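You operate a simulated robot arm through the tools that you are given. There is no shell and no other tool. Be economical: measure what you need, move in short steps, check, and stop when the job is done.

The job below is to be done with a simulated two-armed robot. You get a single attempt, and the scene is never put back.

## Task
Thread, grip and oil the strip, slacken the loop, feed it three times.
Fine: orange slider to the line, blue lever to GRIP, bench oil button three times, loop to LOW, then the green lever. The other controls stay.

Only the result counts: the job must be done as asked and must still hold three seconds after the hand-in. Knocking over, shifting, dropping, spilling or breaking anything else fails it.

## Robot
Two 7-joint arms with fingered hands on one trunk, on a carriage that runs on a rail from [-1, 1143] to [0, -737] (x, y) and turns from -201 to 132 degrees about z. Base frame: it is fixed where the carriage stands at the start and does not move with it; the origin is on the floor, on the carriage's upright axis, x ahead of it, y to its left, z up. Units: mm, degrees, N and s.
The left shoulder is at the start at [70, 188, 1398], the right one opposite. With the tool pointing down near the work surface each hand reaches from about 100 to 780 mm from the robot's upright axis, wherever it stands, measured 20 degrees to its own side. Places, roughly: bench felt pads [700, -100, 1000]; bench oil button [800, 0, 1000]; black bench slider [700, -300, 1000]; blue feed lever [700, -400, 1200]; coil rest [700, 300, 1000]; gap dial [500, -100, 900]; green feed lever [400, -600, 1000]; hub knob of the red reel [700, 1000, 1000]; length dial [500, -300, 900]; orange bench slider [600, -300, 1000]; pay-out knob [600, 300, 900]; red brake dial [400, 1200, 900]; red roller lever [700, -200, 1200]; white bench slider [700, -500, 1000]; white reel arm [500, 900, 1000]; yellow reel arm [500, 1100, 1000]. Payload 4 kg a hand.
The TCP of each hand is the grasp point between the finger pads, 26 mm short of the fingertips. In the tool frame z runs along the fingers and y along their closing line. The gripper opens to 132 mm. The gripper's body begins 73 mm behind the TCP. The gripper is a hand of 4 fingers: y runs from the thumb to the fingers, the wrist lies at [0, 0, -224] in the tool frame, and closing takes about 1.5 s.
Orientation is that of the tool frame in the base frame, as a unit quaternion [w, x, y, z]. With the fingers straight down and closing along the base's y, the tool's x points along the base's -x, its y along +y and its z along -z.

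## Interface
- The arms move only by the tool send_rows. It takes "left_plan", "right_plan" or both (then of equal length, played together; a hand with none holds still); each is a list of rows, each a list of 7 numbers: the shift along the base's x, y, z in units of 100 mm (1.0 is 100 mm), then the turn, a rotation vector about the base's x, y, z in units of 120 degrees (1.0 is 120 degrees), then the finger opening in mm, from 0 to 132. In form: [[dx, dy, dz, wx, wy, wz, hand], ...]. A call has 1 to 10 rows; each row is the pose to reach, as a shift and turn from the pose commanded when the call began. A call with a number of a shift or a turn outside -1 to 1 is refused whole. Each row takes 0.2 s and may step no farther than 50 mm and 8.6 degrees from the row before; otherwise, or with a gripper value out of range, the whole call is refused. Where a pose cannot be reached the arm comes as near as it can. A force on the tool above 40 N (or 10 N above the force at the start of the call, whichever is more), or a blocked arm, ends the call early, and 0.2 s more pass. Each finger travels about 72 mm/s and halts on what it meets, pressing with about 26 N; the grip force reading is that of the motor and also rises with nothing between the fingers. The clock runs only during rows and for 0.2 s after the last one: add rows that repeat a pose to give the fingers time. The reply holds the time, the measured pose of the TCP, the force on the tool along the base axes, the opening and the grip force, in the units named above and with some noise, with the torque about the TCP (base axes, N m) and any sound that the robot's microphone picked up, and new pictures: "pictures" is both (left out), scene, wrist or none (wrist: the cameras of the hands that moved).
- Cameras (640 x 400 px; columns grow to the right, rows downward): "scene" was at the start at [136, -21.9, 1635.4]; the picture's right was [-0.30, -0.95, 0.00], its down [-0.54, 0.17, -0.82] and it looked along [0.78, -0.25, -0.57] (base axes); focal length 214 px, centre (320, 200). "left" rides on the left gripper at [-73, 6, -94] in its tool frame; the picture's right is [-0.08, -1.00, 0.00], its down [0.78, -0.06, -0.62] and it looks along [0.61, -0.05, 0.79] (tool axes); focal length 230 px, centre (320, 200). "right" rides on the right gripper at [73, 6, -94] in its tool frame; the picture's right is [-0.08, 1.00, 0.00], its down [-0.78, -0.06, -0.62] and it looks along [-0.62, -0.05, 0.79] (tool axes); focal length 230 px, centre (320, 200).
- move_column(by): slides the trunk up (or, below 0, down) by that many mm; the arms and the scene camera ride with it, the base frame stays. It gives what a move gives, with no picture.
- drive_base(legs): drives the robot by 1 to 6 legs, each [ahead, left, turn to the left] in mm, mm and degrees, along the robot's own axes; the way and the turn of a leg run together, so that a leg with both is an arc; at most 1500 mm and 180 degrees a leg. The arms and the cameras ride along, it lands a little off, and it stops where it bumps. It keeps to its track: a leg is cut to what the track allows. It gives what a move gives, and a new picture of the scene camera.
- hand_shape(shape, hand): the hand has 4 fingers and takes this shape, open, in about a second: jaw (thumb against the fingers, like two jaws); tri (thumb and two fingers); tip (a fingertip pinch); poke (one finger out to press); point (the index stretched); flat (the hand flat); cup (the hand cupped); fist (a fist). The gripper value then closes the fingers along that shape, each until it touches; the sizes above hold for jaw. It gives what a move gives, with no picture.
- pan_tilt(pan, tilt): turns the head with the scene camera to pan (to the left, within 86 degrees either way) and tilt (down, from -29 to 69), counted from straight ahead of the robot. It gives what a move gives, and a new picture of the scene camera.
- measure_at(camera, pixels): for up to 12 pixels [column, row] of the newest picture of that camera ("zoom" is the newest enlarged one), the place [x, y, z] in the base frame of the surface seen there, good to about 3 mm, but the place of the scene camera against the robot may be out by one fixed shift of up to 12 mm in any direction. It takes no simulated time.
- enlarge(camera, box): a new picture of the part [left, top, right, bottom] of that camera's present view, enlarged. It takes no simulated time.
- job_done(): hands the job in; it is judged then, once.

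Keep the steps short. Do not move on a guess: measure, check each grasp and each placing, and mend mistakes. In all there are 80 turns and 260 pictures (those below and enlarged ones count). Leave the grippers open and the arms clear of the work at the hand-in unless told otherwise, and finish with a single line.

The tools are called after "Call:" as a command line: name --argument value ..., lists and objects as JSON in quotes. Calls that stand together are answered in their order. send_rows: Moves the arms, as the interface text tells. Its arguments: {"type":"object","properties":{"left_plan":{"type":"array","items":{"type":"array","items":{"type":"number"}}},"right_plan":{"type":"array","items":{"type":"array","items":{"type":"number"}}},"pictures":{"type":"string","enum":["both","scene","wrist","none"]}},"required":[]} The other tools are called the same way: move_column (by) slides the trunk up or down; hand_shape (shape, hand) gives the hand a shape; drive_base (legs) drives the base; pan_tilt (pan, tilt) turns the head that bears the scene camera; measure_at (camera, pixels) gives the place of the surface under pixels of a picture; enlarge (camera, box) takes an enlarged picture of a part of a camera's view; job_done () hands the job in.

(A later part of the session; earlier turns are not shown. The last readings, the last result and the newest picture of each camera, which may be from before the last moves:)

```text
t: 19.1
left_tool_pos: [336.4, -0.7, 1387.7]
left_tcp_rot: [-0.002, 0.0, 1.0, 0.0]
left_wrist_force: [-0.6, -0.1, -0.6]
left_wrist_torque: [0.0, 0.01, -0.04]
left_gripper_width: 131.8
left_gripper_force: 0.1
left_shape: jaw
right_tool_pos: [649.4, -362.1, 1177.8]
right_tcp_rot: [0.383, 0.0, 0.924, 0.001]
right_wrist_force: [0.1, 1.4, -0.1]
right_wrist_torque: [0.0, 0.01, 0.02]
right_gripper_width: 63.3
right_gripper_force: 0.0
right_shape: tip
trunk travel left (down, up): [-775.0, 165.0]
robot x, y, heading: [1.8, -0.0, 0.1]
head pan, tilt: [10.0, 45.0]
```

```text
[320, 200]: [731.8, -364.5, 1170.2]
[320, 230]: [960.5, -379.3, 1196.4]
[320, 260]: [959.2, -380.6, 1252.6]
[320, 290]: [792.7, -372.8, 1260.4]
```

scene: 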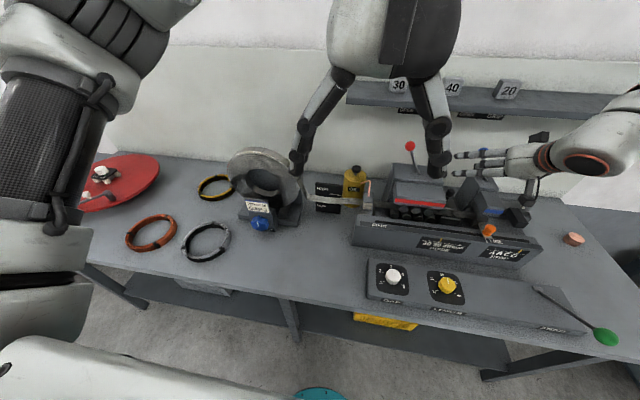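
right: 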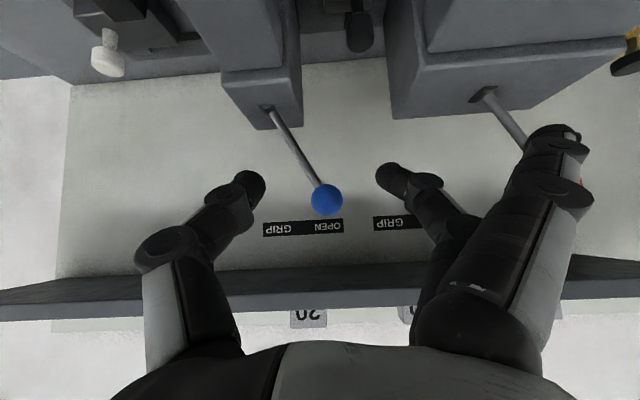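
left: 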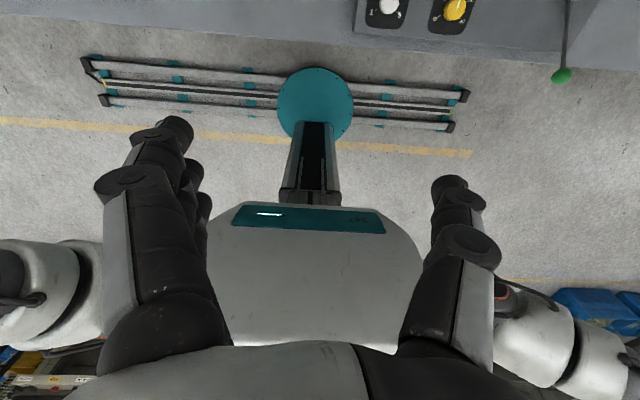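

Advance +90 mm so the ball is between thumb and finger.

Call:
send_rows --right_plan '[[0.3, 0.01, -0.02, 0, 0, 0, 64], [0.6, 0.01, -0.03, 0, 0, 0, 64], [0.9, 0.01, -0.04, 0, 0, 0, 64]]' --pictures "wrist"

```text
t: 19.9
left_tool_pos: [336.6, -1.4, 1387.9]
left_tcp_rot: [-0.001, 0.001, 1.0, 0.0]
left_wrist_force: [-0.5, 0.1, -0.5]
left_wrist_torque: [-0.01, 0.0, 0.01]
left_gripper_width: 131.6
left_gripper_force: 0.0
left_shape: jaw
right_tool_pos: [739.5, -358.1, 1173.2]
right_tcp_rot: [0.382, 0.0, 0.924, 0.001]
right_wrist_force: [0.2, 0.1, -0.4]
right_wrist_torque: [-0.01, 0.04, 0.0]
right_gripper_width: 63.4
right_gripper_force: 0.1
right_shape: tip
trunk travel left (down, up): [-775.0, 165.0]
robot x, y, heading: [0.4, 0.8, 0.0]
head pan, tilt: [10.0, 45.0]
```

right: 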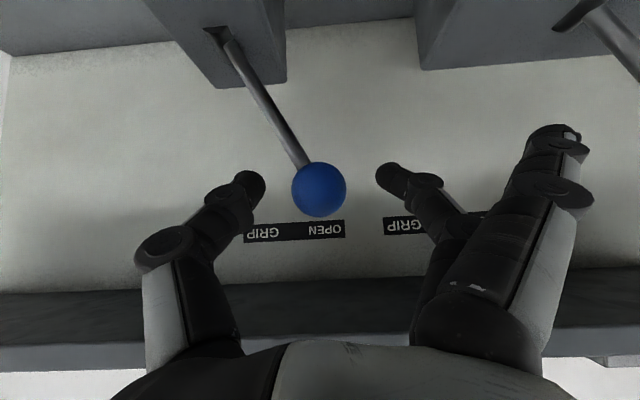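

Ball is at (319,189), between the tips. Close.

Call:
send_rows --right_plan '[[0, -0.02, 0, 0, 0, 0, 10], [0, -0.02, 0, 0, 0, 0, 10], [0, -0.02, 0, 0, 0, 0, 10], [0, -0.02, 0, 0, 0, 0, 10], [0, -0.02, 0, 0, 0, 0, 10]]' --pictures "wrist"

```text
t: 21.1
left_tool_pos: [335.9, -1.8, 1388.9]
left_tcp_rot: [-0.001, -0.001, 1.0, 0.0]
left_wrist_force: [0.3, -0.3, -0.2]
left_wrist_torque: [-0.01, 0.0, 0.03]
left_gripper_width: 131.9
left_gripper_force: 0.1
left_shape: jaw
right_tool_pos: [741.5, -361.9, 1172.5]
right_tcp_rot: [0.383, 0.001, 0.924, 0.0]
right_wrist_force: [4.6, 0.0, -1.9]
right_wrist_torque: [-0.01, -0.04, -0.01]
right_gripper_width: 19.2
right_gripper_force: 26.2
right_shape: tip
trunk travel left (down, up): [-775.0, 165.0]
robot x, y, heading: [-0.1, 0.9, -0.1]
head pan, tilt: [10.0, 45.0]
```

right: 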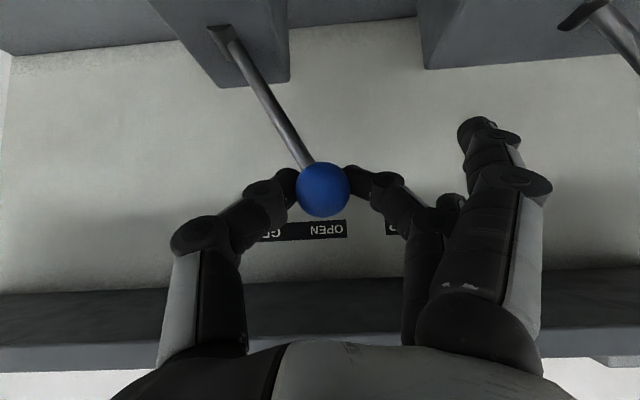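

Grasped. Swing the ball along its arc to -y (GRIP).

Call:
send_rows --right_plan '[[0, -0.13, 0.05, 0, 0, 0, 10], [0, -0.24, 0.08, 0, 0, 0, 10], [0, -0.35, 0.095, 0, 0, 0, 10], [0, -0.46, 0.1, 0, 0, 0, 10], [0, -0.57, 0.095, 0, 0, 0, 10], [0, -0.68, 0.08, 0, 0, 0, 10], [0, -0.79, 0.05, 0, 0, 0, 10], [0, -0.88, 0.01, 0, 0, 0, 10], [0, -0.92, -0.01, 0, 0, 0, 10]]' --pictures "wrist"

```text
t: 23.1
left_tool_pos: [339.3, -0.3, 1386.2]
left_tcp_rot: [-0.002, 0.0, 1.0, 0.0]
left_wrist_force: [0.1, 0.1, 0.1]
left_wrist_torque: [0.01, -0.04, -0.02]
left_gripper_width: 131.9
left_gripper_force: 0.1
left_shape: jaw
right_tool_pos: [743.4, -453.5, 1168.5]
right_tcp_rot: [0.38, 0.0, 0.925, 0.0]
right_wrist_force: [6.2, 11.1, -22.1]
right_wrist_torque: [0.2, 0.08, 0.03]
right_gripper_width: 12.9
right_gripper_force: 26.1
right_shape: tip
trunk travel left (down, up): [-775.0, 165.0]
robot x, y, heading: [-1.0, 2.7, -0.2]
head pan, tilt: [10.0, 45.0]
```

right: 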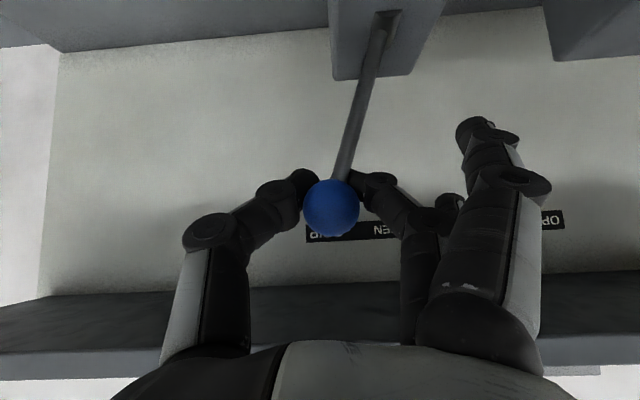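

Call:
measure_at --camera "right" --pixels '[[331, 207], [380, 40], [350, 140]]'

Call:
send_rows --right_plan '[[0, 0.04, 0.03, 0, 0, 0, 64], [0, 0.04, 0.03, 0, 0, 0, 64], [0, 0.04, 0.03, 0, 0, 0, 64], [-0.4, 0.04, 0.03, 0, 0, 0, 64], [-0.8, 0.04, 0.03, 0, 0, 0, 64], [-1.0, 0.04, 0.1, 0, 0, 0, 64]]' --pictures "both"

```text
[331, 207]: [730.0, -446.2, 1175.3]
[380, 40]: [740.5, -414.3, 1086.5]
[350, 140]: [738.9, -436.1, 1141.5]
```

```text
t: 24.6
left_tool_pos: [335.5, -1.4, 1388.6]
left_tcp_rot: [-0.001, 0.0, 1.0, -0.001]
left_wrist_force: [0.2, -0.3, -0.1]
left_wrist_torque: [-0.02, -0.01, -0.01]
left_gripper_width: 131.8
left_gripper_force: 0.0
left_shape: jaw
right_tool_pos: [641.2, -450.1, 1183.4]
right_tcp_rot: [0.383, 0.002, 0.924, 0.0]
right_wrist_force: [0.7, -0.1, -0.7]
right_wrist_torque: [-0.02, 0.0, 0.0]
right_gripper_width: 63.3
right_gripper_force: 0.1
right_shape: tip
trunk travel left (down, up): [-775.0, 165.0]
robot x, y, heading: [-1.4, 0.6, 0.1]
head pan, tilt: [10.0, 45.0]
```

scene: 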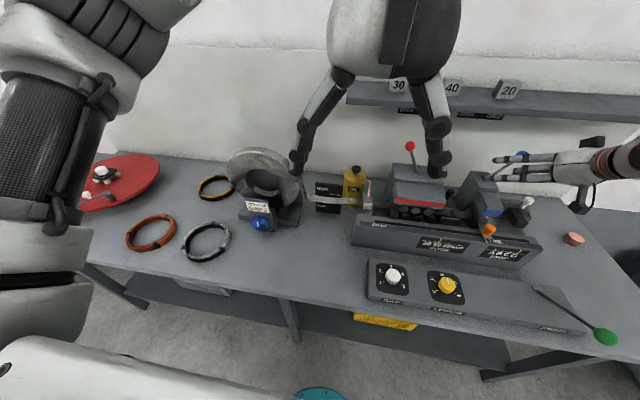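
right: 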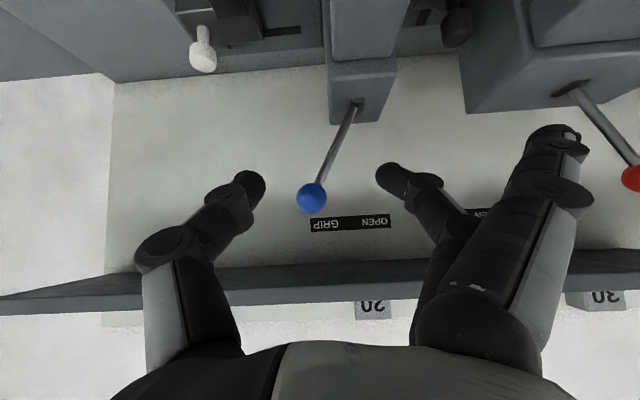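

Blue ball is over GRIP. Now retract the right hand and drive left 340 mm so the right hand can press the oil button (≈[784,-16,1034]).

Call:
send_rows --right_plan '[[-0.3, 0, 0.2, 0, 0, 0, 64], [-0.6, 0, 0.4, 0, 0, 0, 64], [-0.9, 0, 0.6, 0, 0, 0, 64], [-1.0, 0, 0.8, 0, 0, 0, 64]]' --pictures "none"

Call:
drive_base --legs '[[0, 340, 0]]'

Call:
pan_tilt --pan -20 --tilt 45

```text
t: 25.6
left_tool_pos: [332.9, -0.7, 1389.3]
left_tcp_rot: [0.0, 0.0, 1.0, 0.0]
left_wrist_force: [0.3, 0.5, 0.0]
left_wrist_torque: [-0.02, -0.01, 0.01]
left_gripper_width: 131.7
left_gripper_force: 0.2
left_shape: jaw
right_tool_pos: [537.4, -449.6, 1264.4]
right_tcp_rot: [0.383, 0.001, 0.924, 0.001]
right_wrist_force: [0.0, -0.1, -0.1]
right_wrist_torque: [0.01, 0.03, 0.01]
right_gripper_width: 63.1
right_gripper_force: 0.0
right_shape: tip
trunk travel left (down, up): [-775.0, 165.0]
robot x, y, heading: [0.3, -3.4, 0.1]
head pan, tilt: [10.0, 45.0]
```

```text
t: 27.7
left_tool_pos: [335.1, 328.1, 1387.2]
left_tcp_rot: [0.0, -0.003, 1.0, 0.001]
left_wrist_force: [0.9, -0.6, 0.1]
left_wrist_torque: [-0.01, 0.01, 0.01]
left_gripper_width: 131.8
left_gripper_force: 0.1
left_shape: jaw
right_tool_pos: [539.9, -118.1, 1262.3]
right_tcp_rot: [0.383, -0.001, 0.924, 0.002]
right_wrist_force: [-1.1, 0.3, -0.9]
right_wrist_torque: [0.01, 0.0, 0.02]
right_gripper_width: 63.4
right_gripper_force: 0.1
right_shape: tip
trunk travel left (down, up): [-775.0, 165.0]
robot x, y, heading: [-1.5, 329.0, 0.6]
head pan, tilt: [10.0, 45.0]
```

scene: 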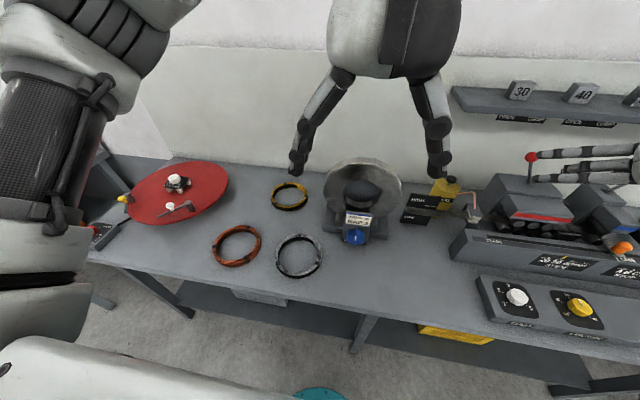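

```text
t: 28.7
left_tool_pos: [334.3, 330.8, 1387.7]
left_tcp_rot: [0.0, -0.003, 1.0, 0.001]
left_wrist_force: [-1.0, -0.5, 0.0]
left_wrist_torque: [-0.02, 0.0, 0.02]
left_gripper_width: 131.9
left_gripper_force: 0.1
left_shape: jaw
right_tool_pos: [541.3, -116.2, 1263.5]
right_tcp_rot: [0.383, -0.002, 0.924, 0.002]
right_wrist_force: [-0.3, 0.7, -0.6]
right_wrist_torque: [0.0, -0.01, 0.01]
right_gripper_width: 63.2
right_gripper_force: 0.1
right_shape: tip
trunk travel left (down, up): [-775.0, 165.0]
robot x, y, heading: [-1.3, 331.4, 0.6]
head pan, tilt: [-20.0, 45.0]
```

scene: 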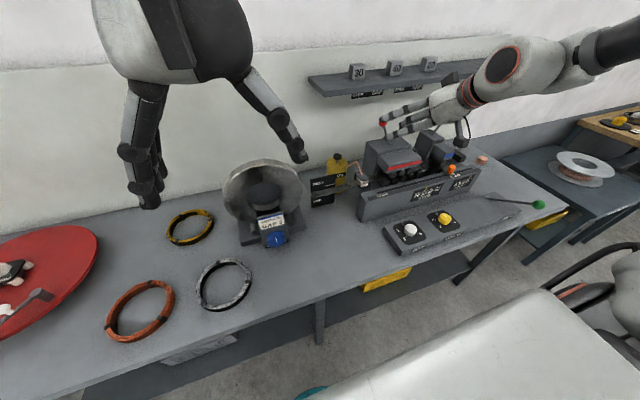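

Call:
enlarge --camera "scene" --box '[210, 130, 400, 250]'

Call:
enlarge --camera "scene" --box '[300, 140, 380, 220]'

Call:
measure_at --camera "zoom" --pixels '[[300, 120], [290, 130], [310, 200], [430, 200], [160, 200], [175, 260]]'

```text
3.33 times, centred on (305, 190) of scene
```

zoom: 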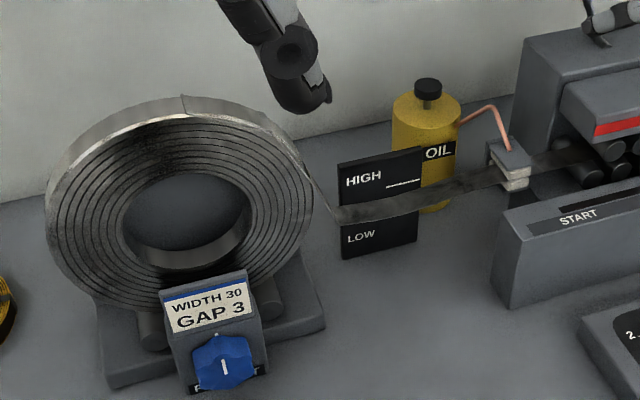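

```text
5.00 times, centred on (340, 180) of scene
```

zoom: 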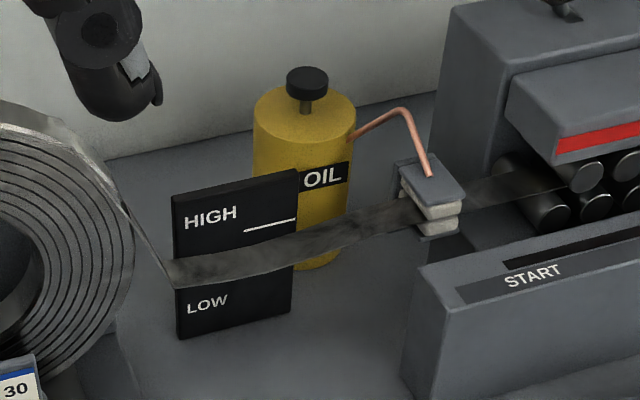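

```text
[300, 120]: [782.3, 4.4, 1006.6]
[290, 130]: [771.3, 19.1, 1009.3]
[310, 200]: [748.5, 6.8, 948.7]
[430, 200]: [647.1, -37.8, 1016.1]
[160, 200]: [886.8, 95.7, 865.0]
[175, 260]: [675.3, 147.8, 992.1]
```

Bring the closed pinch above the oil button, first partway.

Call:
send_rows --right_plan '[[0.15, 0.2, 0, 0, 0.03, 0, 0], [0.35, 0.45, 0, 0, 0.06, 0, 0], [0.6, 0.75, -0.1, 0, 0.09, 0, 0], [0.8, 1.0, -0.3, 0, 0.125, 0, 0], [1.0, 1.0, -0.5, 0, 0.125, 0, 0]]' --pictures "wrist"

Call:
measure_at --camera "scene" --pixels '[[337, 156], [336, 158]]'

```text
t: 29.9
left_tool_pos: [335.9, 330.8, 1387.2]
left_tcp_rot: [0.001, -0.002, 1.0, 0.001]
left_wrist_force: [-0.1, -1.1, 0.1]
left_wrist_torque: [-0.04, 0.02, 0.0]
left_gripper_width: 131.6
left_gripper_force: 0.0
left_shape: jaw
right_tool_pos: [641.3, -18.1, 1213.9]
right_tcp_rot: [0.258, -0.001, 0.966, 0.002]
right_wrist_force: [-0.2, 0.7, 0.2]
right_wrist_torque: [0.01, 0.04, 0.01]
right_gripper_width: 0.0
right_gripper_force: 25.5
right_shape: tip
trunk travel left (down, up): [-775.0, 165.0]
robot x, y, heading: [1.7, 330.6, 0.3]
head pan, tilt: [-20.0, 45.0]
```

right: 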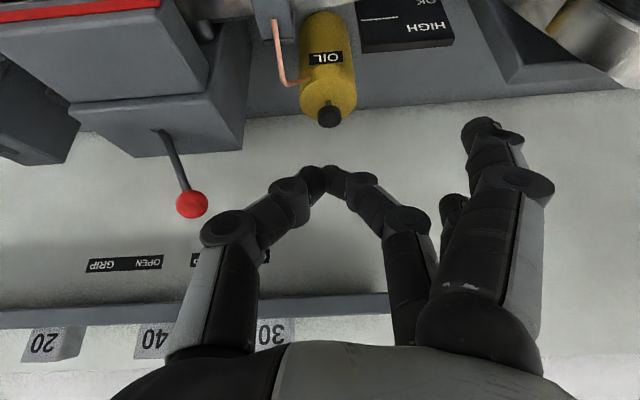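

```text
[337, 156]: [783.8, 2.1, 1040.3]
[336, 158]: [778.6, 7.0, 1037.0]
```

Call:
enlarge --camera "right" --box '[260, 20, 420, 180]'

Call:
measure_at --camera "right" --pixels '[[329, 117], [329, 112], [322, 168], [318, 117], [340, 117], [329, 122]]'

```text
2.50 times, centred on (340, 100) of right
```

zoom: 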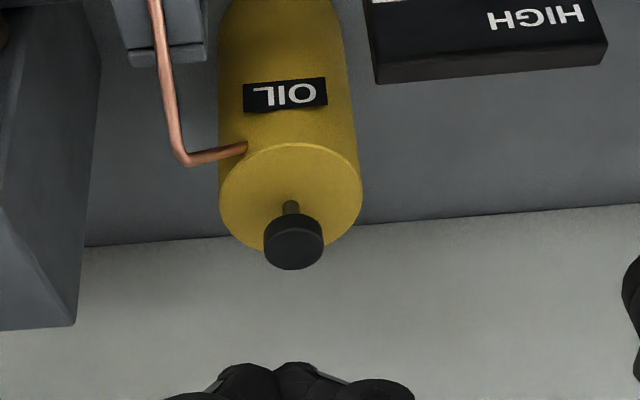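

```text
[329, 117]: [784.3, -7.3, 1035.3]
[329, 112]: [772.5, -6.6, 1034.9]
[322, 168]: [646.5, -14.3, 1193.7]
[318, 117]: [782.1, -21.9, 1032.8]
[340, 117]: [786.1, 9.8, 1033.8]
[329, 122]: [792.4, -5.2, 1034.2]
```

Button top centre ≈[786,-6,1035]. Move to ~20 mm above it.

Call:
send_rows --right_plan '[[0.3, 0.02, -0.1, 0, 0, 0, 0], [0.6, 0.05, -0.25, 0, 0, 0, 0], [0.9, 0.08, -0.4, 0, 0, 0, 0], [1.0, 0.09, -0.7, 0, 0, 0, 0]]' --pictures "none"

Call:
send_rows --right_plan '[[0.2, 0, -0.2, 0, 0, 0, 0], [0.35, 0, -0.4, 0, 0, 0, 0], [0.35, 0, -0.63, 0, 0, 0, 0]]' --pictures "both"

Call:
enlarge --camera "right" --box '[240, 90, 420, 220]'

```text
t: 30.9
left_tool_pos: [336.6, 330.4, 1387.4]
left_tcp_rot: [-0.001, -0.002, 1.0, 0.0]
left_wrist_force: [-0.5, 0.0, 0.8]
left_wrist_torque: [0.03, 0.04, -0.01]
left_gripper_width: 131.9
left_gripper_force: 0.0
left_shape: jaw
right_tool_pos: [742.9, -7.5, 1143.1]
right_tcp_rot: [0.258, -0.002, 0.966, 0.002]
right_wrist_force: [-0.2, 0.7, -0.2]
right_wrist_torque: [0.01, 0.05, 0.03]
right_gripper_width: 0.0
right_gripper_force: 25.7
right_shape: tip
trunk travel left (down, up): [-775.0, 165.0]
robot x, y, heading: [-2.0, 328.7, 0.1]
head pan, tilt: [-20.0, 45.0]
```

```text
t: 31.7
left_tool_pos: [334.8, 330.9, 1387.5]
left_tcp_rot: [0.0, -0.003, 1.0, 0.0]
left_wrist_force: [-0.3, 0.0, 0.5]
left_wrist_torque: [0.06, -0.02, 0.01]
left_gripper_width: 131.6
left_gripper_force: 0.0
left_shape: jaw
right_tool_pos: [777.3, -8.4, 1080.6]
right_tcp_rot: [0.259, -0.001, 0.966, 0.002]
right_wrist_force: [0.4, 0.0, -0.3]
right_wrist_torque: [0.02, -0.01, 0.02]
right_gripper_width: 0.2
right_gripper_force: 25.6
right_shape: tip
trunk travel left (down, up): [-775.0, 165.0]
robot x, y, heading: [2.6, 331.3, 0.3]
head pan, tilt: [-20.0, 45.0]
```

scene: 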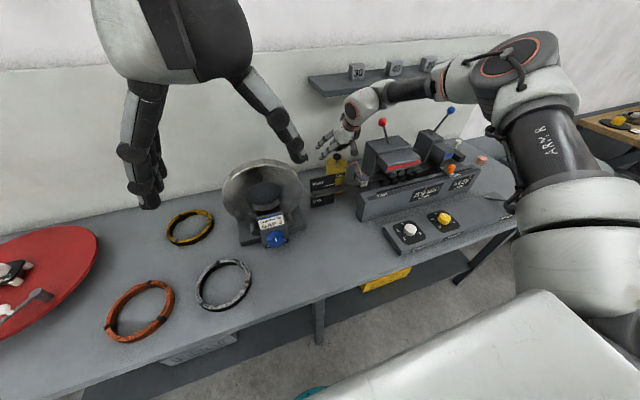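
right: 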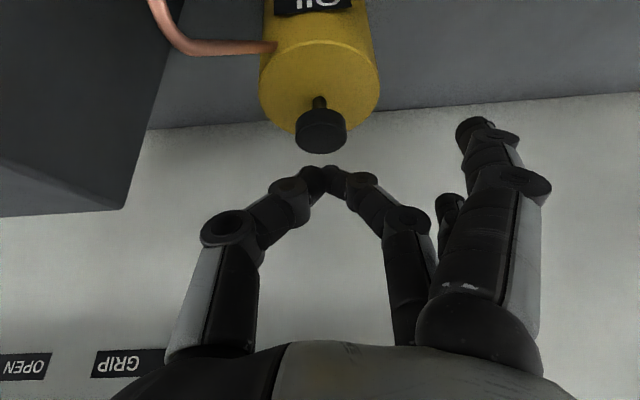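

```text
3.08 times, centred on (330, 155) of right
```

zoom: 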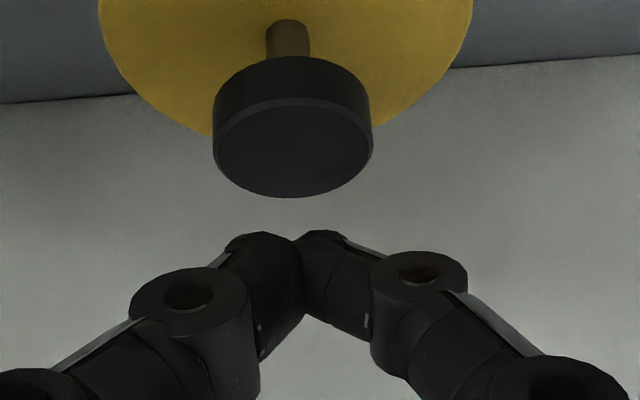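

Aligned. First gentle press: down in steps and hold there.

Call:
send_rows --right_plan '[[0, 0, -0.12, 0, 0, 0, 0], [0, 0, -0.2, 0, 0, 0, 0], [0, 0, -0.25, 0, 0, 0, 0], [0, 0, -0.28, 0, 0, 0, 0]]' --pictures "wrist"

```text
t: 32.7
left_tool_pos: [334.8, 331.4, 1388.6]
left_tcp_rot: [0.001, -0.002, 1.0, 0.0]
left_wrist_force: [0.4, -0.2, 0.8]
left_wrist_torque: [0.0, -0.04, -0.01]
left_gripper_width: 131.7
left_gripper_force: 0.0
left_shape: jaw
right_tool_pos: [765.6, -10.5, 1057.6]
right_tcp_rot: [0.26, -0.001, 0.966, 0.002]
right_wrist_force: [1.1, 0.5, 0.8]
right_wrist_torque: [-0.01, -0.02, -0.01]
right_gripper_width: 0.0
right_gripper_force: 25.5
right_shape: tip
right hand out of reach, approached as far as the arm can: row 1, 2, 3, 4
trunk travel left (down, up): [-775.0, 165.0]
robot x, y, heading: [-2.3, 331.1, 0.3]
head pan, tilt: [-20.0, 45.0]
```

right: 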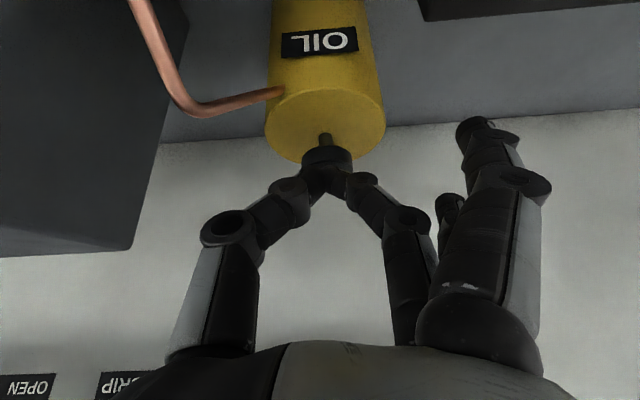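

At the arm's limit. Lift the hand and lower the trunk 120 mm.

Call:
send_rows --right_plan '[[0, 0, 0.3, 0, 0, 0, 0], [0, 0, 0.6, 0, 0, 0, 0], [0, 0, 1.0, 0, 0, 0, 0]]' --pictures "none"

Call:
move_column --by -100

```text
t: 33.5
left_tool_pos: [335.0, 331.5, 1387.6]
left_tcp_rot: [0.0, -0.002, 1.0, 0.0]
left_wrist_force: [-0.5, 0.0, 0.3]
left_wrist_torque: [0.0, 0.01, 0.01]
left_gripper_width: 132.1
left_gripper_force: 0.0
left_shape: jaw
right_tool_pos: [763.9, -10.2, 1160.6]
right_tcp_rot: [0.259, -0.002, 0.966, 0.001]
right_wrist_force: [-0.4, 0.1, 0.3]
right_wrist_torque: [0.0, 0.01, 0.02]
right_gripper_width: 0.4
right_gripper_force: 25.8
right_shape: tip
trunk travel left (down, up): [-775.0, 165.0]
robot x, y, heading: [3.0, 329.4, 0.2]
head pan, tilt: [-20.0, 45.0]
```

```text
t: 34.8
left_tool_pos: [332.9, 330.5, 1288.7]
left_tcp_rot: [-0.001, -0.003, 1.0, 0.0]
left_wrist_force: [-1.0, 0.9, 0.5]
left_wrist_torque: [-0.03, 0.0, 0.0]
left_gripper_width: 131.7
left_gripper_force: 0.0
left_shape: jaw
right_tool_pos: [765.5, -9.9, 1061.3]
right_tcp_rot: [0.26, -0.001, 0.966, 0.001]
right_wrist_force: [-0.2, 0.6, -0.1]
right_wrist_torque: [-0.04, -0.02, -0.01]
right_gripper_width: 0.2
right_gripper_force: 25.4
right_shape: tip
trunk travel left (down, up): [-675.0, 265.0]
robot x, y, heading: [-2.0, 330.7, 0.3]
head pan, tilt: [-20.0, 45.0]
```

Call:
send_rows --right_plan '[[0.06, 0.03, 0.05, 0, 0, 0, 0], [0.11, 0.03, 0.0, 0, 0, 0, 0], [0.11, 0.03, -0.04, 0, 0, 0, 0], [0.11, 0.03, -0.08, 0, 0, 0, 0]]' --pictures "wrist"

Call:
enlarge --camera "right" --box '[240, 90, 420, 220]'

```text
t: 35.8
left_tool_pos: [334.8, 332.0, 1288.3]
left_tcp_rot: [-0.001, -0.003, 1.0, 0.001]
left_wrist_force: [-0.7, -0.6, -0.7]
left_wrist_torque: [0.02, 0.01, 0.04]
left_gripper_width: 132.2
left_gripper_force: 0.1
left_shape: jaw
right_tool_pos: [777.2, -7.8, 1052.5]
right_tcp_rot: [0.259, -0.002, 0.966, 0.002]
right_wrist_force: [-0.8, -0.5, 3.2]
right_wrist_torque: [-0.03, 0.0, -0.01]
right_gripper_width: 0.2
right_gripper_force: 25.9
right_shape: tip
trunk travel left (down, up): [-675.0, 265.0]
robot x, y, heading: [0.1, 335.3, 0.1]
head pan, tilt: [-20.0, 45.0]
heard: click
```

right: 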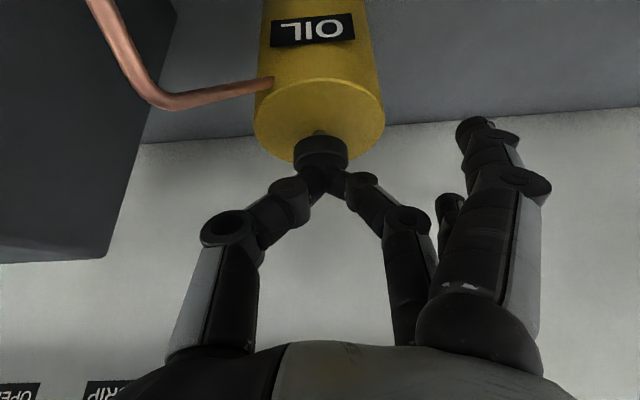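

```text
3.08 times, centred on (330, 155) of right
```

zoom: 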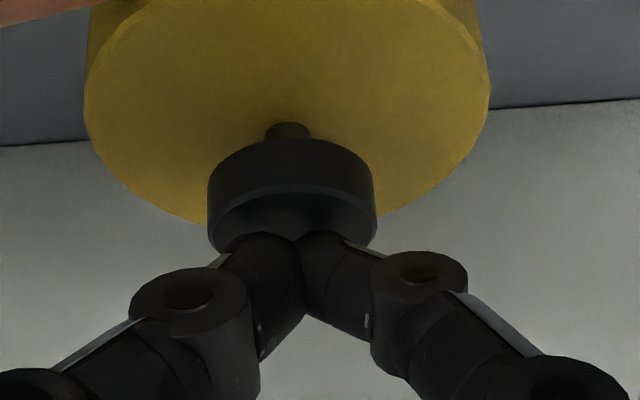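

One click heard (press 1). Release, then press again.

Call:
send_rows --right_plan '[[0, 0, 0.1, 0, 0, 0, 0], [0, 0, 0.2, 0, 0, 0, 0], [0, 0, 0.2, 0, 0, 0, 0]]' --pictures "none"

Call:
send_rows --right_plan '[[0, 0, -0.08, 0, 0, 0, 0], [0, 0, -0.14, 0, 0, 0, 0], [0, 0, -0.18, 0, 0, 0, 0], [0, 0, -0.205, 0, 0, 0, 0]]' --pictures "none"

```text
t: 36.6
left_tool_pos: [336.0, 330.9, 1288.0]
left_tcp_rot: [0.0, -0.003, 1.0, 0.001]
left_wrist_force: [-0.2, -0.8, -0.6]
left_wrist_torque: [-0.02, 0.02, 0.01]
left_gripper_width: 132.0
left_gripper_force: 0.0
left_shape: jaw
right_tool_pos: [777.1, -8.2, 1072.0]
right_tcp_rot: [0.259, -0.002, 0.966, 0.002]
right_wrist_force: [0.2, -0.3, -0.6]
right_wrist_torque: [-0.02, -0.03, 0.03]
right_gripper_width: 0.0
right_gripper_force: 25.9
right_shape: tip
trunk travel left (down, up): [-675.0, 265.0]
robot x, y, heading: [-1.2, 327.6, 0.3]
head pan, tilt: [-20.0, 45.0]
```

```text
t: 37.6
left_tool_pos: [333.2, 330.8, 1287.6]
left_tcp_rot: [-0.001, -0.003, 1.0, 0.0]
left_wrist_force: [0.1, 0.3, 0.0]
left_wrist_torque: [0.03, 0.02, -0.01]
left_gripper_width: 132.1
left_gripper_force: 0.0
left_shape: jaw
right_tool_pos: [776.9, -7.2, 1051.3]
right_tcp_rot: [0.26, -0.001, 0.966, 0.001]
right_wrist_force: [0.0, -0.8, 3.8]
right_wrist_torque: [-0.03, -0.07, 0.01]
right_gripper_width: 0.3
right_gripper_force: 26.3
right_shape: tip
trunk travel left (down, up): [-675.0, 265.0]
robot x, y, heading: [5.0, 329.4, 0.3]
head pan, tilt: [-20.0, 45.0]
heard: click
```

Second click. Release and press a third time.

Call:
send_rows --right_plan '[[0, 0, 0.1, 0, 0, 0, 0], [0, 0, 0.2, 0, 0, 0, 0], [0, 0, 0.2, 0, 0, 0, 0]]' --pictures "none"

Call:
send_rows --right_plan '[[0, 0, -0.08, 0, 0, 0, 0], [0, 0, -0.14, 0, 0, 0, 0], [0, 0, -0.18, 0, 0, 0, 0], [0, 0, -0.205, 0, 0, 0, 0]]' --pictures "none"

```text
t: 38.4
left_tool_pos: [334.9, 331.3, 1288.3]
left_tcp_rot: [0.0, -0.003, 1.0, 0.0]
left_wrist_force: [-0.4, -0.8, 0.4]
left_wrist_torque: [-0.03, 0.01, 0.02]
left_gripper_width: 131.8
left_gripper_force: 0.0
left_shape: jaw
right_tool_pos: [777.4, -7.6, 1071.3]
right_tcp_rot: [0.258, -0.001, 0.966, 0.001]
right_wrist_force: [0.4, 0.8, 0.2]
right_wrist_torque: [0.01, 0.01, 0.02]
right_gripper_width: 0.1
right_gripper_force: 26.1
right_shape: tip
trunk travel left (down, up): [-675.0, 265.0]
robot x, y, heading: [2.8, 330.5, 0.2]
head pan, tilt: [-20.0, 45.0]
```

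```text
t: 39.4
left_tool_pos: [335.1, 331.2, 1287.9]
left_tcp_rot: [0.0, -0.002, 1.0, 0.0]
left_wrist_force: [-0.3, -0.2, 0.7]
left_wrist_torque: [-0.01, 0.0, 0.02]
left_gripper_width: 131.7
left_gripper_force: 0.1
left_shape: jaw
right_tool_pos: [776.4, -8.8, 1050.1]
right_tcp_rot: [0.26, -0.001, 0.966, 0.002]
right_wrist_force: [1.0, 0.7, 4.2]
right_wrist_torque: [-0.02, -0.08, 0.01]
right_gripper_width: 0.0
right_gripper_force: 25.7
right_shape: tip
trunk travel left (down, up): [-675.0, 265.0]
robot x, y, heading: [-2.4, 329.8, 0.2]
head pan, tilt: [-20.0, 45.0]
heard: click
```

Third click. Retract up and back, then look at the loop and pay-out knob.

Call:
send_rows --right_plan '[[0, 0, 0.3, 0, 0, 0, 0], [0, 0, 0.6, 0, 0, 0, 0], [-0.3, 0, 0.9, 0, 0, 0, 0], [-0.6, 0, 1.0, 0, 0, 0, 0], [-1.0, 0, 1.0, 0, 0, 0, 0]]' --pictures "none"

Call:
send_rows --right_plan '[[-0.3, 0, 0.3, 0, 0, 0, 0], [-0.6, -0.1, 0.5, 0, 0, 0, 0], [-1.0, -0.1, 0.6, 0, 0, 0, 0]]' --pictures "none"

Call:
drive_base --legs '[[0, 300, 0]]'

Call:
pan_tilt --pan -30 --tilt 40

```text
t: 40.6
left_tool_pos: [333.9, 331.2, 1288.6]
left_tcp_rot: [0.0, -0.002, 1.0, 0.0]
left_wrist_force: [-0.6, -0.2, 0.2]
left_wrist_torque: [0.0, -0.02, 0.02]
left_gripper_width: 131.8
left_gripper_force: 0.0
left_shape: jaw
right_tool_pos: [676.0, -7.3, 1150.0]
right_tcp_rot: [0.26, -0.001, 0.966, 0.002]
right_wrist_force: [-0.7, 0.7, 0.2]
right_wrist_torque: [-0.03, -0.04, -0.03]
right_gripper_width: 0.2
right_gripper_force: 25.6
right_shape: tip
trunk travel left (down, up): [-675.0, 265.0]
robot x, y, heading: [-1.2, 333.0, 0.4]
head pan, tilt: [-20.0, 45.0]
```

```text
t: 41.4
left_tool_pos: [333.8, 330.6, 1287.0]
left_tcp_rot: [0.001, -0.003, 1.0, 0.0]
left_wrist_force: [-0.5, 0.0, -1.0]
left_wrist_torque: [0.02, -0.02, -0.01]
left_gripper_width: 131.8
left_gripper_force: 0.0
left_shape: jaw
right_tool_pos: [575.7, -18.1, 1210.6]
right_tcp_rot: [0.26, 0.0, 0.966, 0.001]
right_wrist_force: [-0.3, 0.0, 0.1]
right_wrist_torque: [-0.01, 0.01, -0.03]
right_gripper_width: 0.0
right_gripper_force: 26.2
right_shape: tip
trunk travel left (down, up): [-675.0, 265.0]
robot x, y, heading: [-0.1, 330.7, 0.3]
head pan, tilt: [-20.0, 45.0]
```

```text
t: 43.5
left_tool_pos: [334.2, 628.2, 1288.5]
left_tcp_rot: [0.0, -0.005, 1.0, 0.001]
left_wrist_force: [0.0, -0.2, -0.5]
left_wrist_torque: [0.02, 0.01, 0.01]
left_gripper_width: 131.4
left_gripper_force: 0.1
left_shape: jaw
right_tool_pos: [579.4, 280.8, 1208.9]
right_tcp_rot: [0.259, -0.003, 0.966, 0.003]
right_wrist_force: [0.3, 0.3, -0.3]
right_wrist_torque: [0.01, 0.04, -0.05]
right_gripper_width: 0.2
right_gripper_force: 26.1
right_shape: tip
trunk travel left (down, up): [-675.0, 265.0]
robot x, y, heading: [2.0, 626.6, 0.6]
head pan, tilt: [-20.0, 45.0]
```

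scene: 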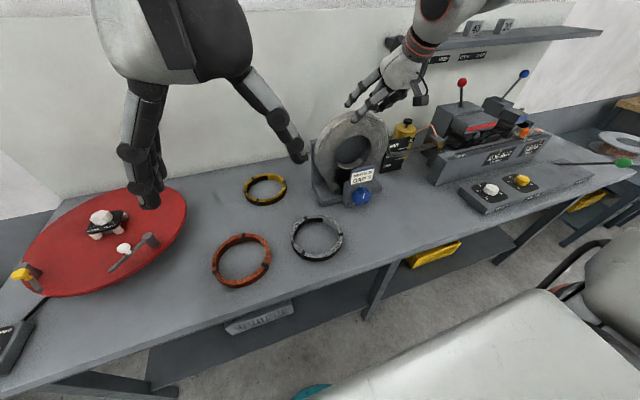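

```text
t: 44.2
left_tool_pos: [334.5, 631.7, 1288.0]
left_tcp_rot: [-0.001, -0.005, 1.0, 0.0]
left_wrist_force: [0.0, 0.2, 0.8]
left_wrist_torque: [-0.03, -0.01, 0.0]
left_gripper_width: 131.9
left_gripper_force: 0.0
left_shape: jaw
right_tool_pos: [577.8, 282.0, 1210.5]
right_tcp_rot: [0.259, -0.004, 0.966, 0.002]
right_wrist_force: [-0.4, 0.4, -0.3]
right_wrist_torque: [-0.03, 0.0, 0.0]
right_gripper_width: 0.0
right_gripper_force: 25.8
right_shape: tip
trunk travel left (down, up): [-675.0, 265.0]
robot x, y, heading: [0.5, 629.0, 0.6]
head pan, tilt: [-30.0, 40.0]
```

scene: 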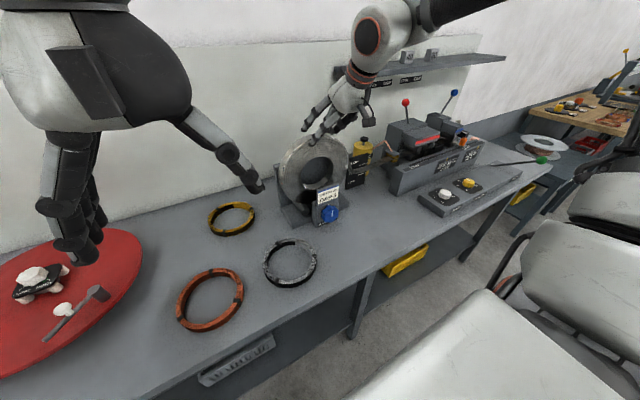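

Call:
enlarge --camera "scene" --box '[280, 130, 400, 235]'

Call:
measure_at --camera "zoom" --pixels '[[266, 320], [245, 250], [260, 290], [285, 310], [250, 330], [270, 340], [228, 320], [330, 340]]'

Call:
send_rows --right_plan '[[0, 0, 0.01, 0, 0, 0, 60]]' --pictures "wrist"

```text
3.81 times, centred on (340, 182) of scene
```

zoom: 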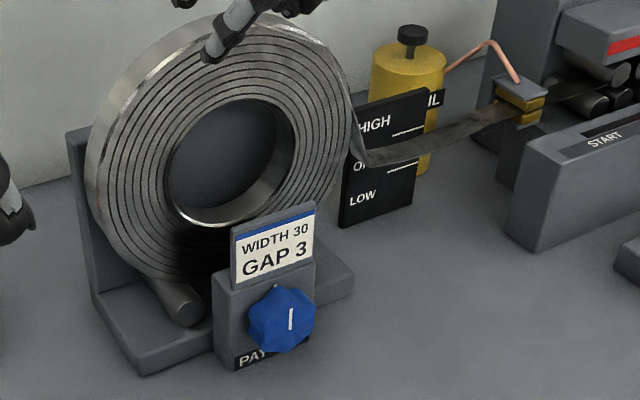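

```text
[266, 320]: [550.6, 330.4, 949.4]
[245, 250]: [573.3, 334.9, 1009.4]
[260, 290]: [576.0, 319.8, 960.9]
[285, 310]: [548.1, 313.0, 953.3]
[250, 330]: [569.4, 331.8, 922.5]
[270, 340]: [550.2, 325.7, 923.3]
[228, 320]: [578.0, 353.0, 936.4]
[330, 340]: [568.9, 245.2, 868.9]
```

```text
t: 44.6
left_tool_pos: [334.3, 628.8, 1287.9]
left_tcp_rot: [0.0, -0.004, 1.0, 0.0]
left_wrist_force: [-0.9, 0.4, 0.2]
left_wrist_torque: [0.01, 0.01, 0.01]
left_gripper_width: 131.9
left_gripper_force: 0.0
left_shape: jaw
right_tool_pos: [577.6, 280.7, 1211.5]
right_tcp_rot: [0.259, -0.003, 0.966, 0.002]
right_wrist_force: [1.0, -0.5, 0.4]
right_wrist_torque: [-0.02, 0.01, -0.01]
right_gripper_width: 57.3
right_gripper_force: 0.1
right_shape: tip
trunk travel left (down, up): [-675.0, 265.0]
robot x, y, heading: [-1.5, 629.2, 0.6]
head pan, tilt: [-30.0, 40.0]
```

right: 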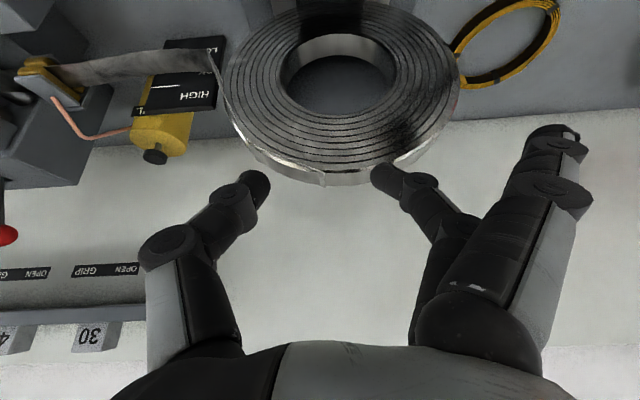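

Felt pads now look oiled (yellow). Pay-out knob is roughly at [550,308,938]. Tilt the hand to 60° and back off to view it.

Call:
send_rows --right_plan '[[-0.25, 0.05, -0.05, 0, -0.05, 0, 80], [-0.5, 0.1, -0.25, 0, -0.1, 0, 80], [-0.75, 0.15, -0.5, 0, -0.15, 0, 80], [-1.0, 0.2, -0.75, 0, -0.2, 0, 80], [-1.0, 0.27, -1.0, 0, -0.25, 0, 80]]' --pictures "wrist"

```text
t: 45.8
left_tool_pos: [337.5, 627.2, 1287.9]
left_tcp_rot: [-0.001, -0.003, 1.0, 0.001]
left_wrist_force: [0.8, -0.2, -0.3]
left_wrist_torque: [-0.03, 0.04, 0.02]
left_gripper_width: 131.8
left_gripper_force: 0.1
left_shape: jaw
right_tool_pos: [492.2, 302.2, 1112.9]
right_tcp_rot: [0.5, -0.002, 0.866, 0.001]
right_wrist_force: [0.7, -0.6, 0.3]
right_wrist_torque: [0.0, 0.0, -0.03]
right_gripper_width: 79.8
right_gripper_force: 0.0
right_shape: tip
right hand out of reach, approached as far as the arm can: row 5
trunk travel left (down, up): [-675.0, 265.0]
robot x, y, heading: [-0.2, 627.1, 0.8]
head pan, tilt: [-30.0, 40.0]
```

right: 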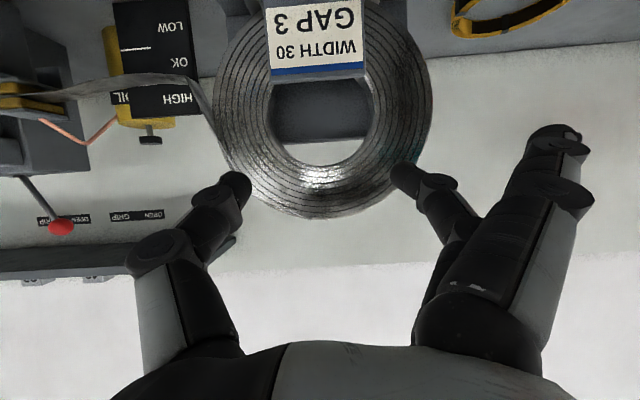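

The sign and coil fill the view; the trunk is too high for this low pose. Lower it 130 mm (hand stays in front of the knob).

Call:
move_column --by -130

Call:
send_rows --right_plan '[[0, 0.03, 0.0, 0, 0, 0, 80]]' --pictures "both"

```text
t: 47.4
left_tool_pos: [333.5, 629.0, 1158.5]
left_tcp_rot: [0.0, -0.005, 1.0, 0.0]
left_wrist_force: [-0.6, -0.4, -0.2]
left_wrist_torque: [0.02, 0.02, 0.01]
left_gripper_width: 131.7
left_gripper_force: 0.1
left_shape: jaw
right_tool_pos: [490.7, 303.9, 985.7]
right_tcp_rot: [0.499, -0.004, 0.866, 0.002]
right_wrist_force: [0.5, -0.2, 0.9]
right_wrist_torque: [0.0, -0.02, 0.01]
right_gripper_width: 79.6
right_gripper_force: 0.1
right_shape: tip
trunk travel left (down, up): [-545.0, 395.0]
robot x, y, heading: [0.5, 625.9, 0.5]
head pan, tilt: [-30.0, 40.0]
```

```text
t: 47.8
left_tool_pos: [335.2, 629.3, 1158.5]
left_tcp_rot: [0.0, -0.005, 1.0, 0.001]
left_wrist_force: [-0.2, 1.0, 0.4]
left_wrist_torque: [-0.01, 0.01, 0.02]
left_gripper_width: 131.8
left_gripper_force: 0.0
left_shape: jaw
right_tool_pos: [490.6, 305.7, 984.2]
right_tcp_rot: [0.499, -0.003, 0.866, 0.001]
right_wrist_force: [-0.6, -0.8, -0.6]
right_wrist_torque: [0.0, 0.02, 0.01]
right_gripper_width: 79.7
right_gripper_force: 0.1
right_shape: tip
trunk travel left (down, up): [-545.0, 395.0]
robot x, y, heading: [-0.6, 631.4, 0.8]
head pan, tilt: [-30.0, 40.0]
```

scene: 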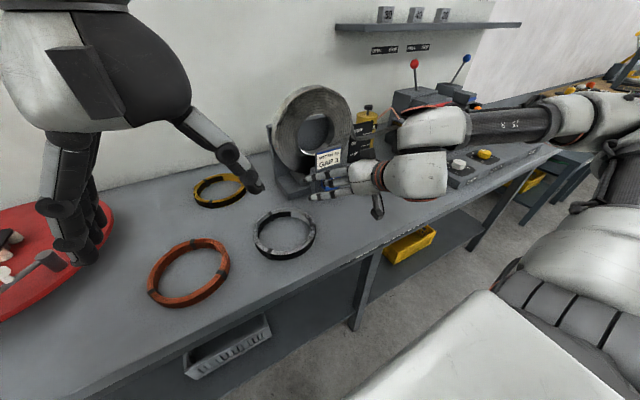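
right: 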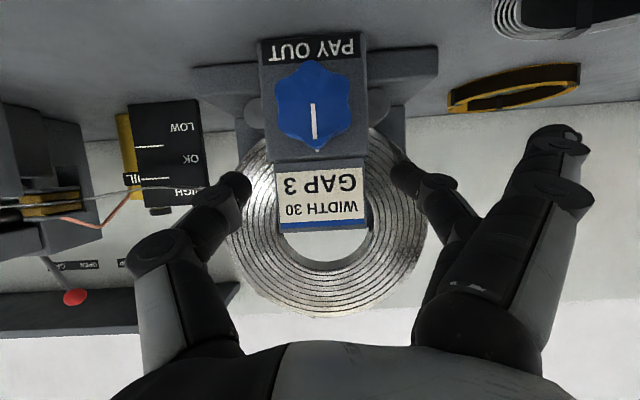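

Call:
enlarge --camera "right" --box '[0, 80, 240, 240]'

Call:
measure_at --camera "right" --pixels '[[315, 105], [280, 105], [348, 105], [315, 65], [315, 145], [265, 150], [362, 60], [265, 60], [160, 187], [190, 189], [100, 195], [165, 150]]'

```text
2.50 times, centred on (120, 160) of right
```

zoom: 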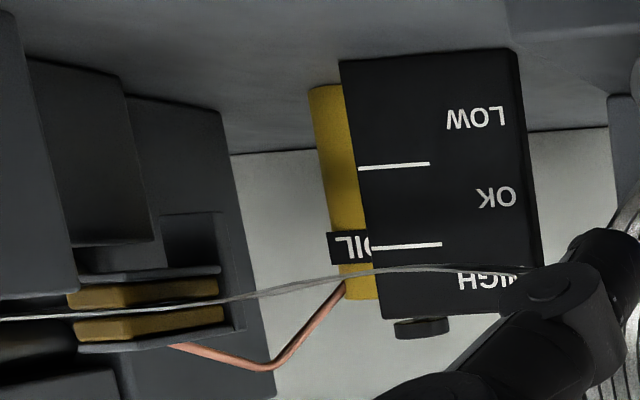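

```text
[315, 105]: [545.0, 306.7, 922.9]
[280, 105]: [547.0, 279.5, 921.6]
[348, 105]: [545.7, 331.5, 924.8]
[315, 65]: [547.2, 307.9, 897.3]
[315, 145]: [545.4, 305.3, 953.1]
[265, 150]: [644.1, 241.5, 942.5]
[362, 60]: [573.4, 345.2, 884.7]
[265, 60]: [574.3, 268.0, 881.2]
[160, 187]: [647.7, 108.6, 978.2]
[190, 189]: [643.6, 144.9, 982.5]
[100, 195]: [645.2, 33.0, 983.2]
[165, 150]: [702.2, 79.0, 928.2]
```

Knob centre ≈[545–573, 306, 925], pointer up; loop is in HIGH now. Measure the board's lines and move in on the knob.

Call:
measure_at --camera "zoom" --pixels '[[395, 166], [405, 245], [440, 267], [500, 265], [400, 267], [515, 300], [340, 275]]'

Call:
send_rows --right_plan '[[0, 0, -0.25, 0, 0, 0, 80], [0, 0.0, -0.51, 0, 0, 0, 80], [0.3, 0.0, -0.51, 0, 0, 0, 80], [0.55, 0.0, -0.51, 0, 0, 0, 80]]' --pictures "wrist"

```text
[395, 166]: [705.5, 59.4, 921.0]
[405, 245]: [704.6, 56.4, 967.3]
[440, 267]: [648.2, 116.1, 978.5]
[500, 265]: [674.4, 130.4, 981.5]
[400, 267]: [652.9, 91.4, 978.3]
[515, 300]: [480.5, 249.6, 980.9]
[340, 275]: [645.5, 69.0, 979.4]
```

```text
t: 48.8
left_tool_pos: [335.9, 630.5, 1157.5]
left_tcp_rot: [0.0, -0.004, 1.0, 0.0]
left_wrist_force: [1.0, -0.4, 0.6]
left_wrist_torque: [0.02, 0.0, 0.0]
left_gripper_width: 131.7
left_gripper_force: 0.1
left_shape: jaw
right_tool_pos: [545.1, 306.1, 933.1]
right_tcp_rot: [0.499, -0.004, 0.866, 0.002]
right_wrist_force: [-0.9, 0.1, 0.1]
right_wrist_torque: [0.01, 0.01, 0.01]
right_gripper_width: 79.6
right_gripper_force: 0.1
right_shape: tip
right hand out of reach, approached as far as the arm can: row 1, 2
trunk travel left (down, up): [-545.0, 395.0]
robot x, y, heading: [-1.0, 629.4, 0.4]
head pan, tilt: [-30.0, 40.0]
```

right: 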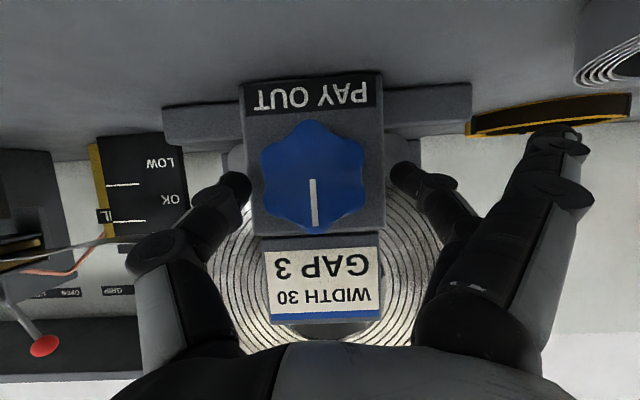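

Fingers straddle the knob. Close on it.

Call:
send_rows --right_plan '[[0, 0, 0, 0, 0, 0, 30], [0, 0, 0, 0, 0, 0, 30], [0, 0, 0, 0, 0, 0, 30], [0, 0, 0, 0, 0, 0, 30]]' --pictures "wrist"

```text
t: 49.8
left_tool_pos: [334.7, 629.3, 1159.0]
left_tcp_rot: [0.0, -0.005, 1.0, 0.0]
left_wrist_force: [0.0, 0.5, 0.0]
left_wrist_torque: [-0.03, 0.0, 0.01]
left_gripper_width: 131.8
left_gripper_force: 0.1
left_shape: jaw
right_tool_pos: [545.2, 306.4, 934.0]
right_tcp_rot: [0.5, -0.003, 0.866, 0.001]
right_wrist_force: [1.7, -2.3, 2.4]
right_wrist_torque: [-0.02, -0.04, -0.04]
right_gripper_width: 48.3
right_gripper_force: 25.8
right_shape: tip
trunk travel left (down, up): [-545.0, 395.0]
robot x, y, heading: [1.3, 628.3, 0.5]
head pan, tilt: [-30.0, 40.0]
```

right: 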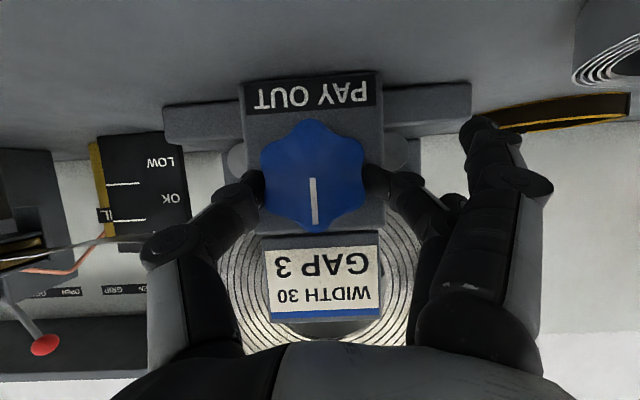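

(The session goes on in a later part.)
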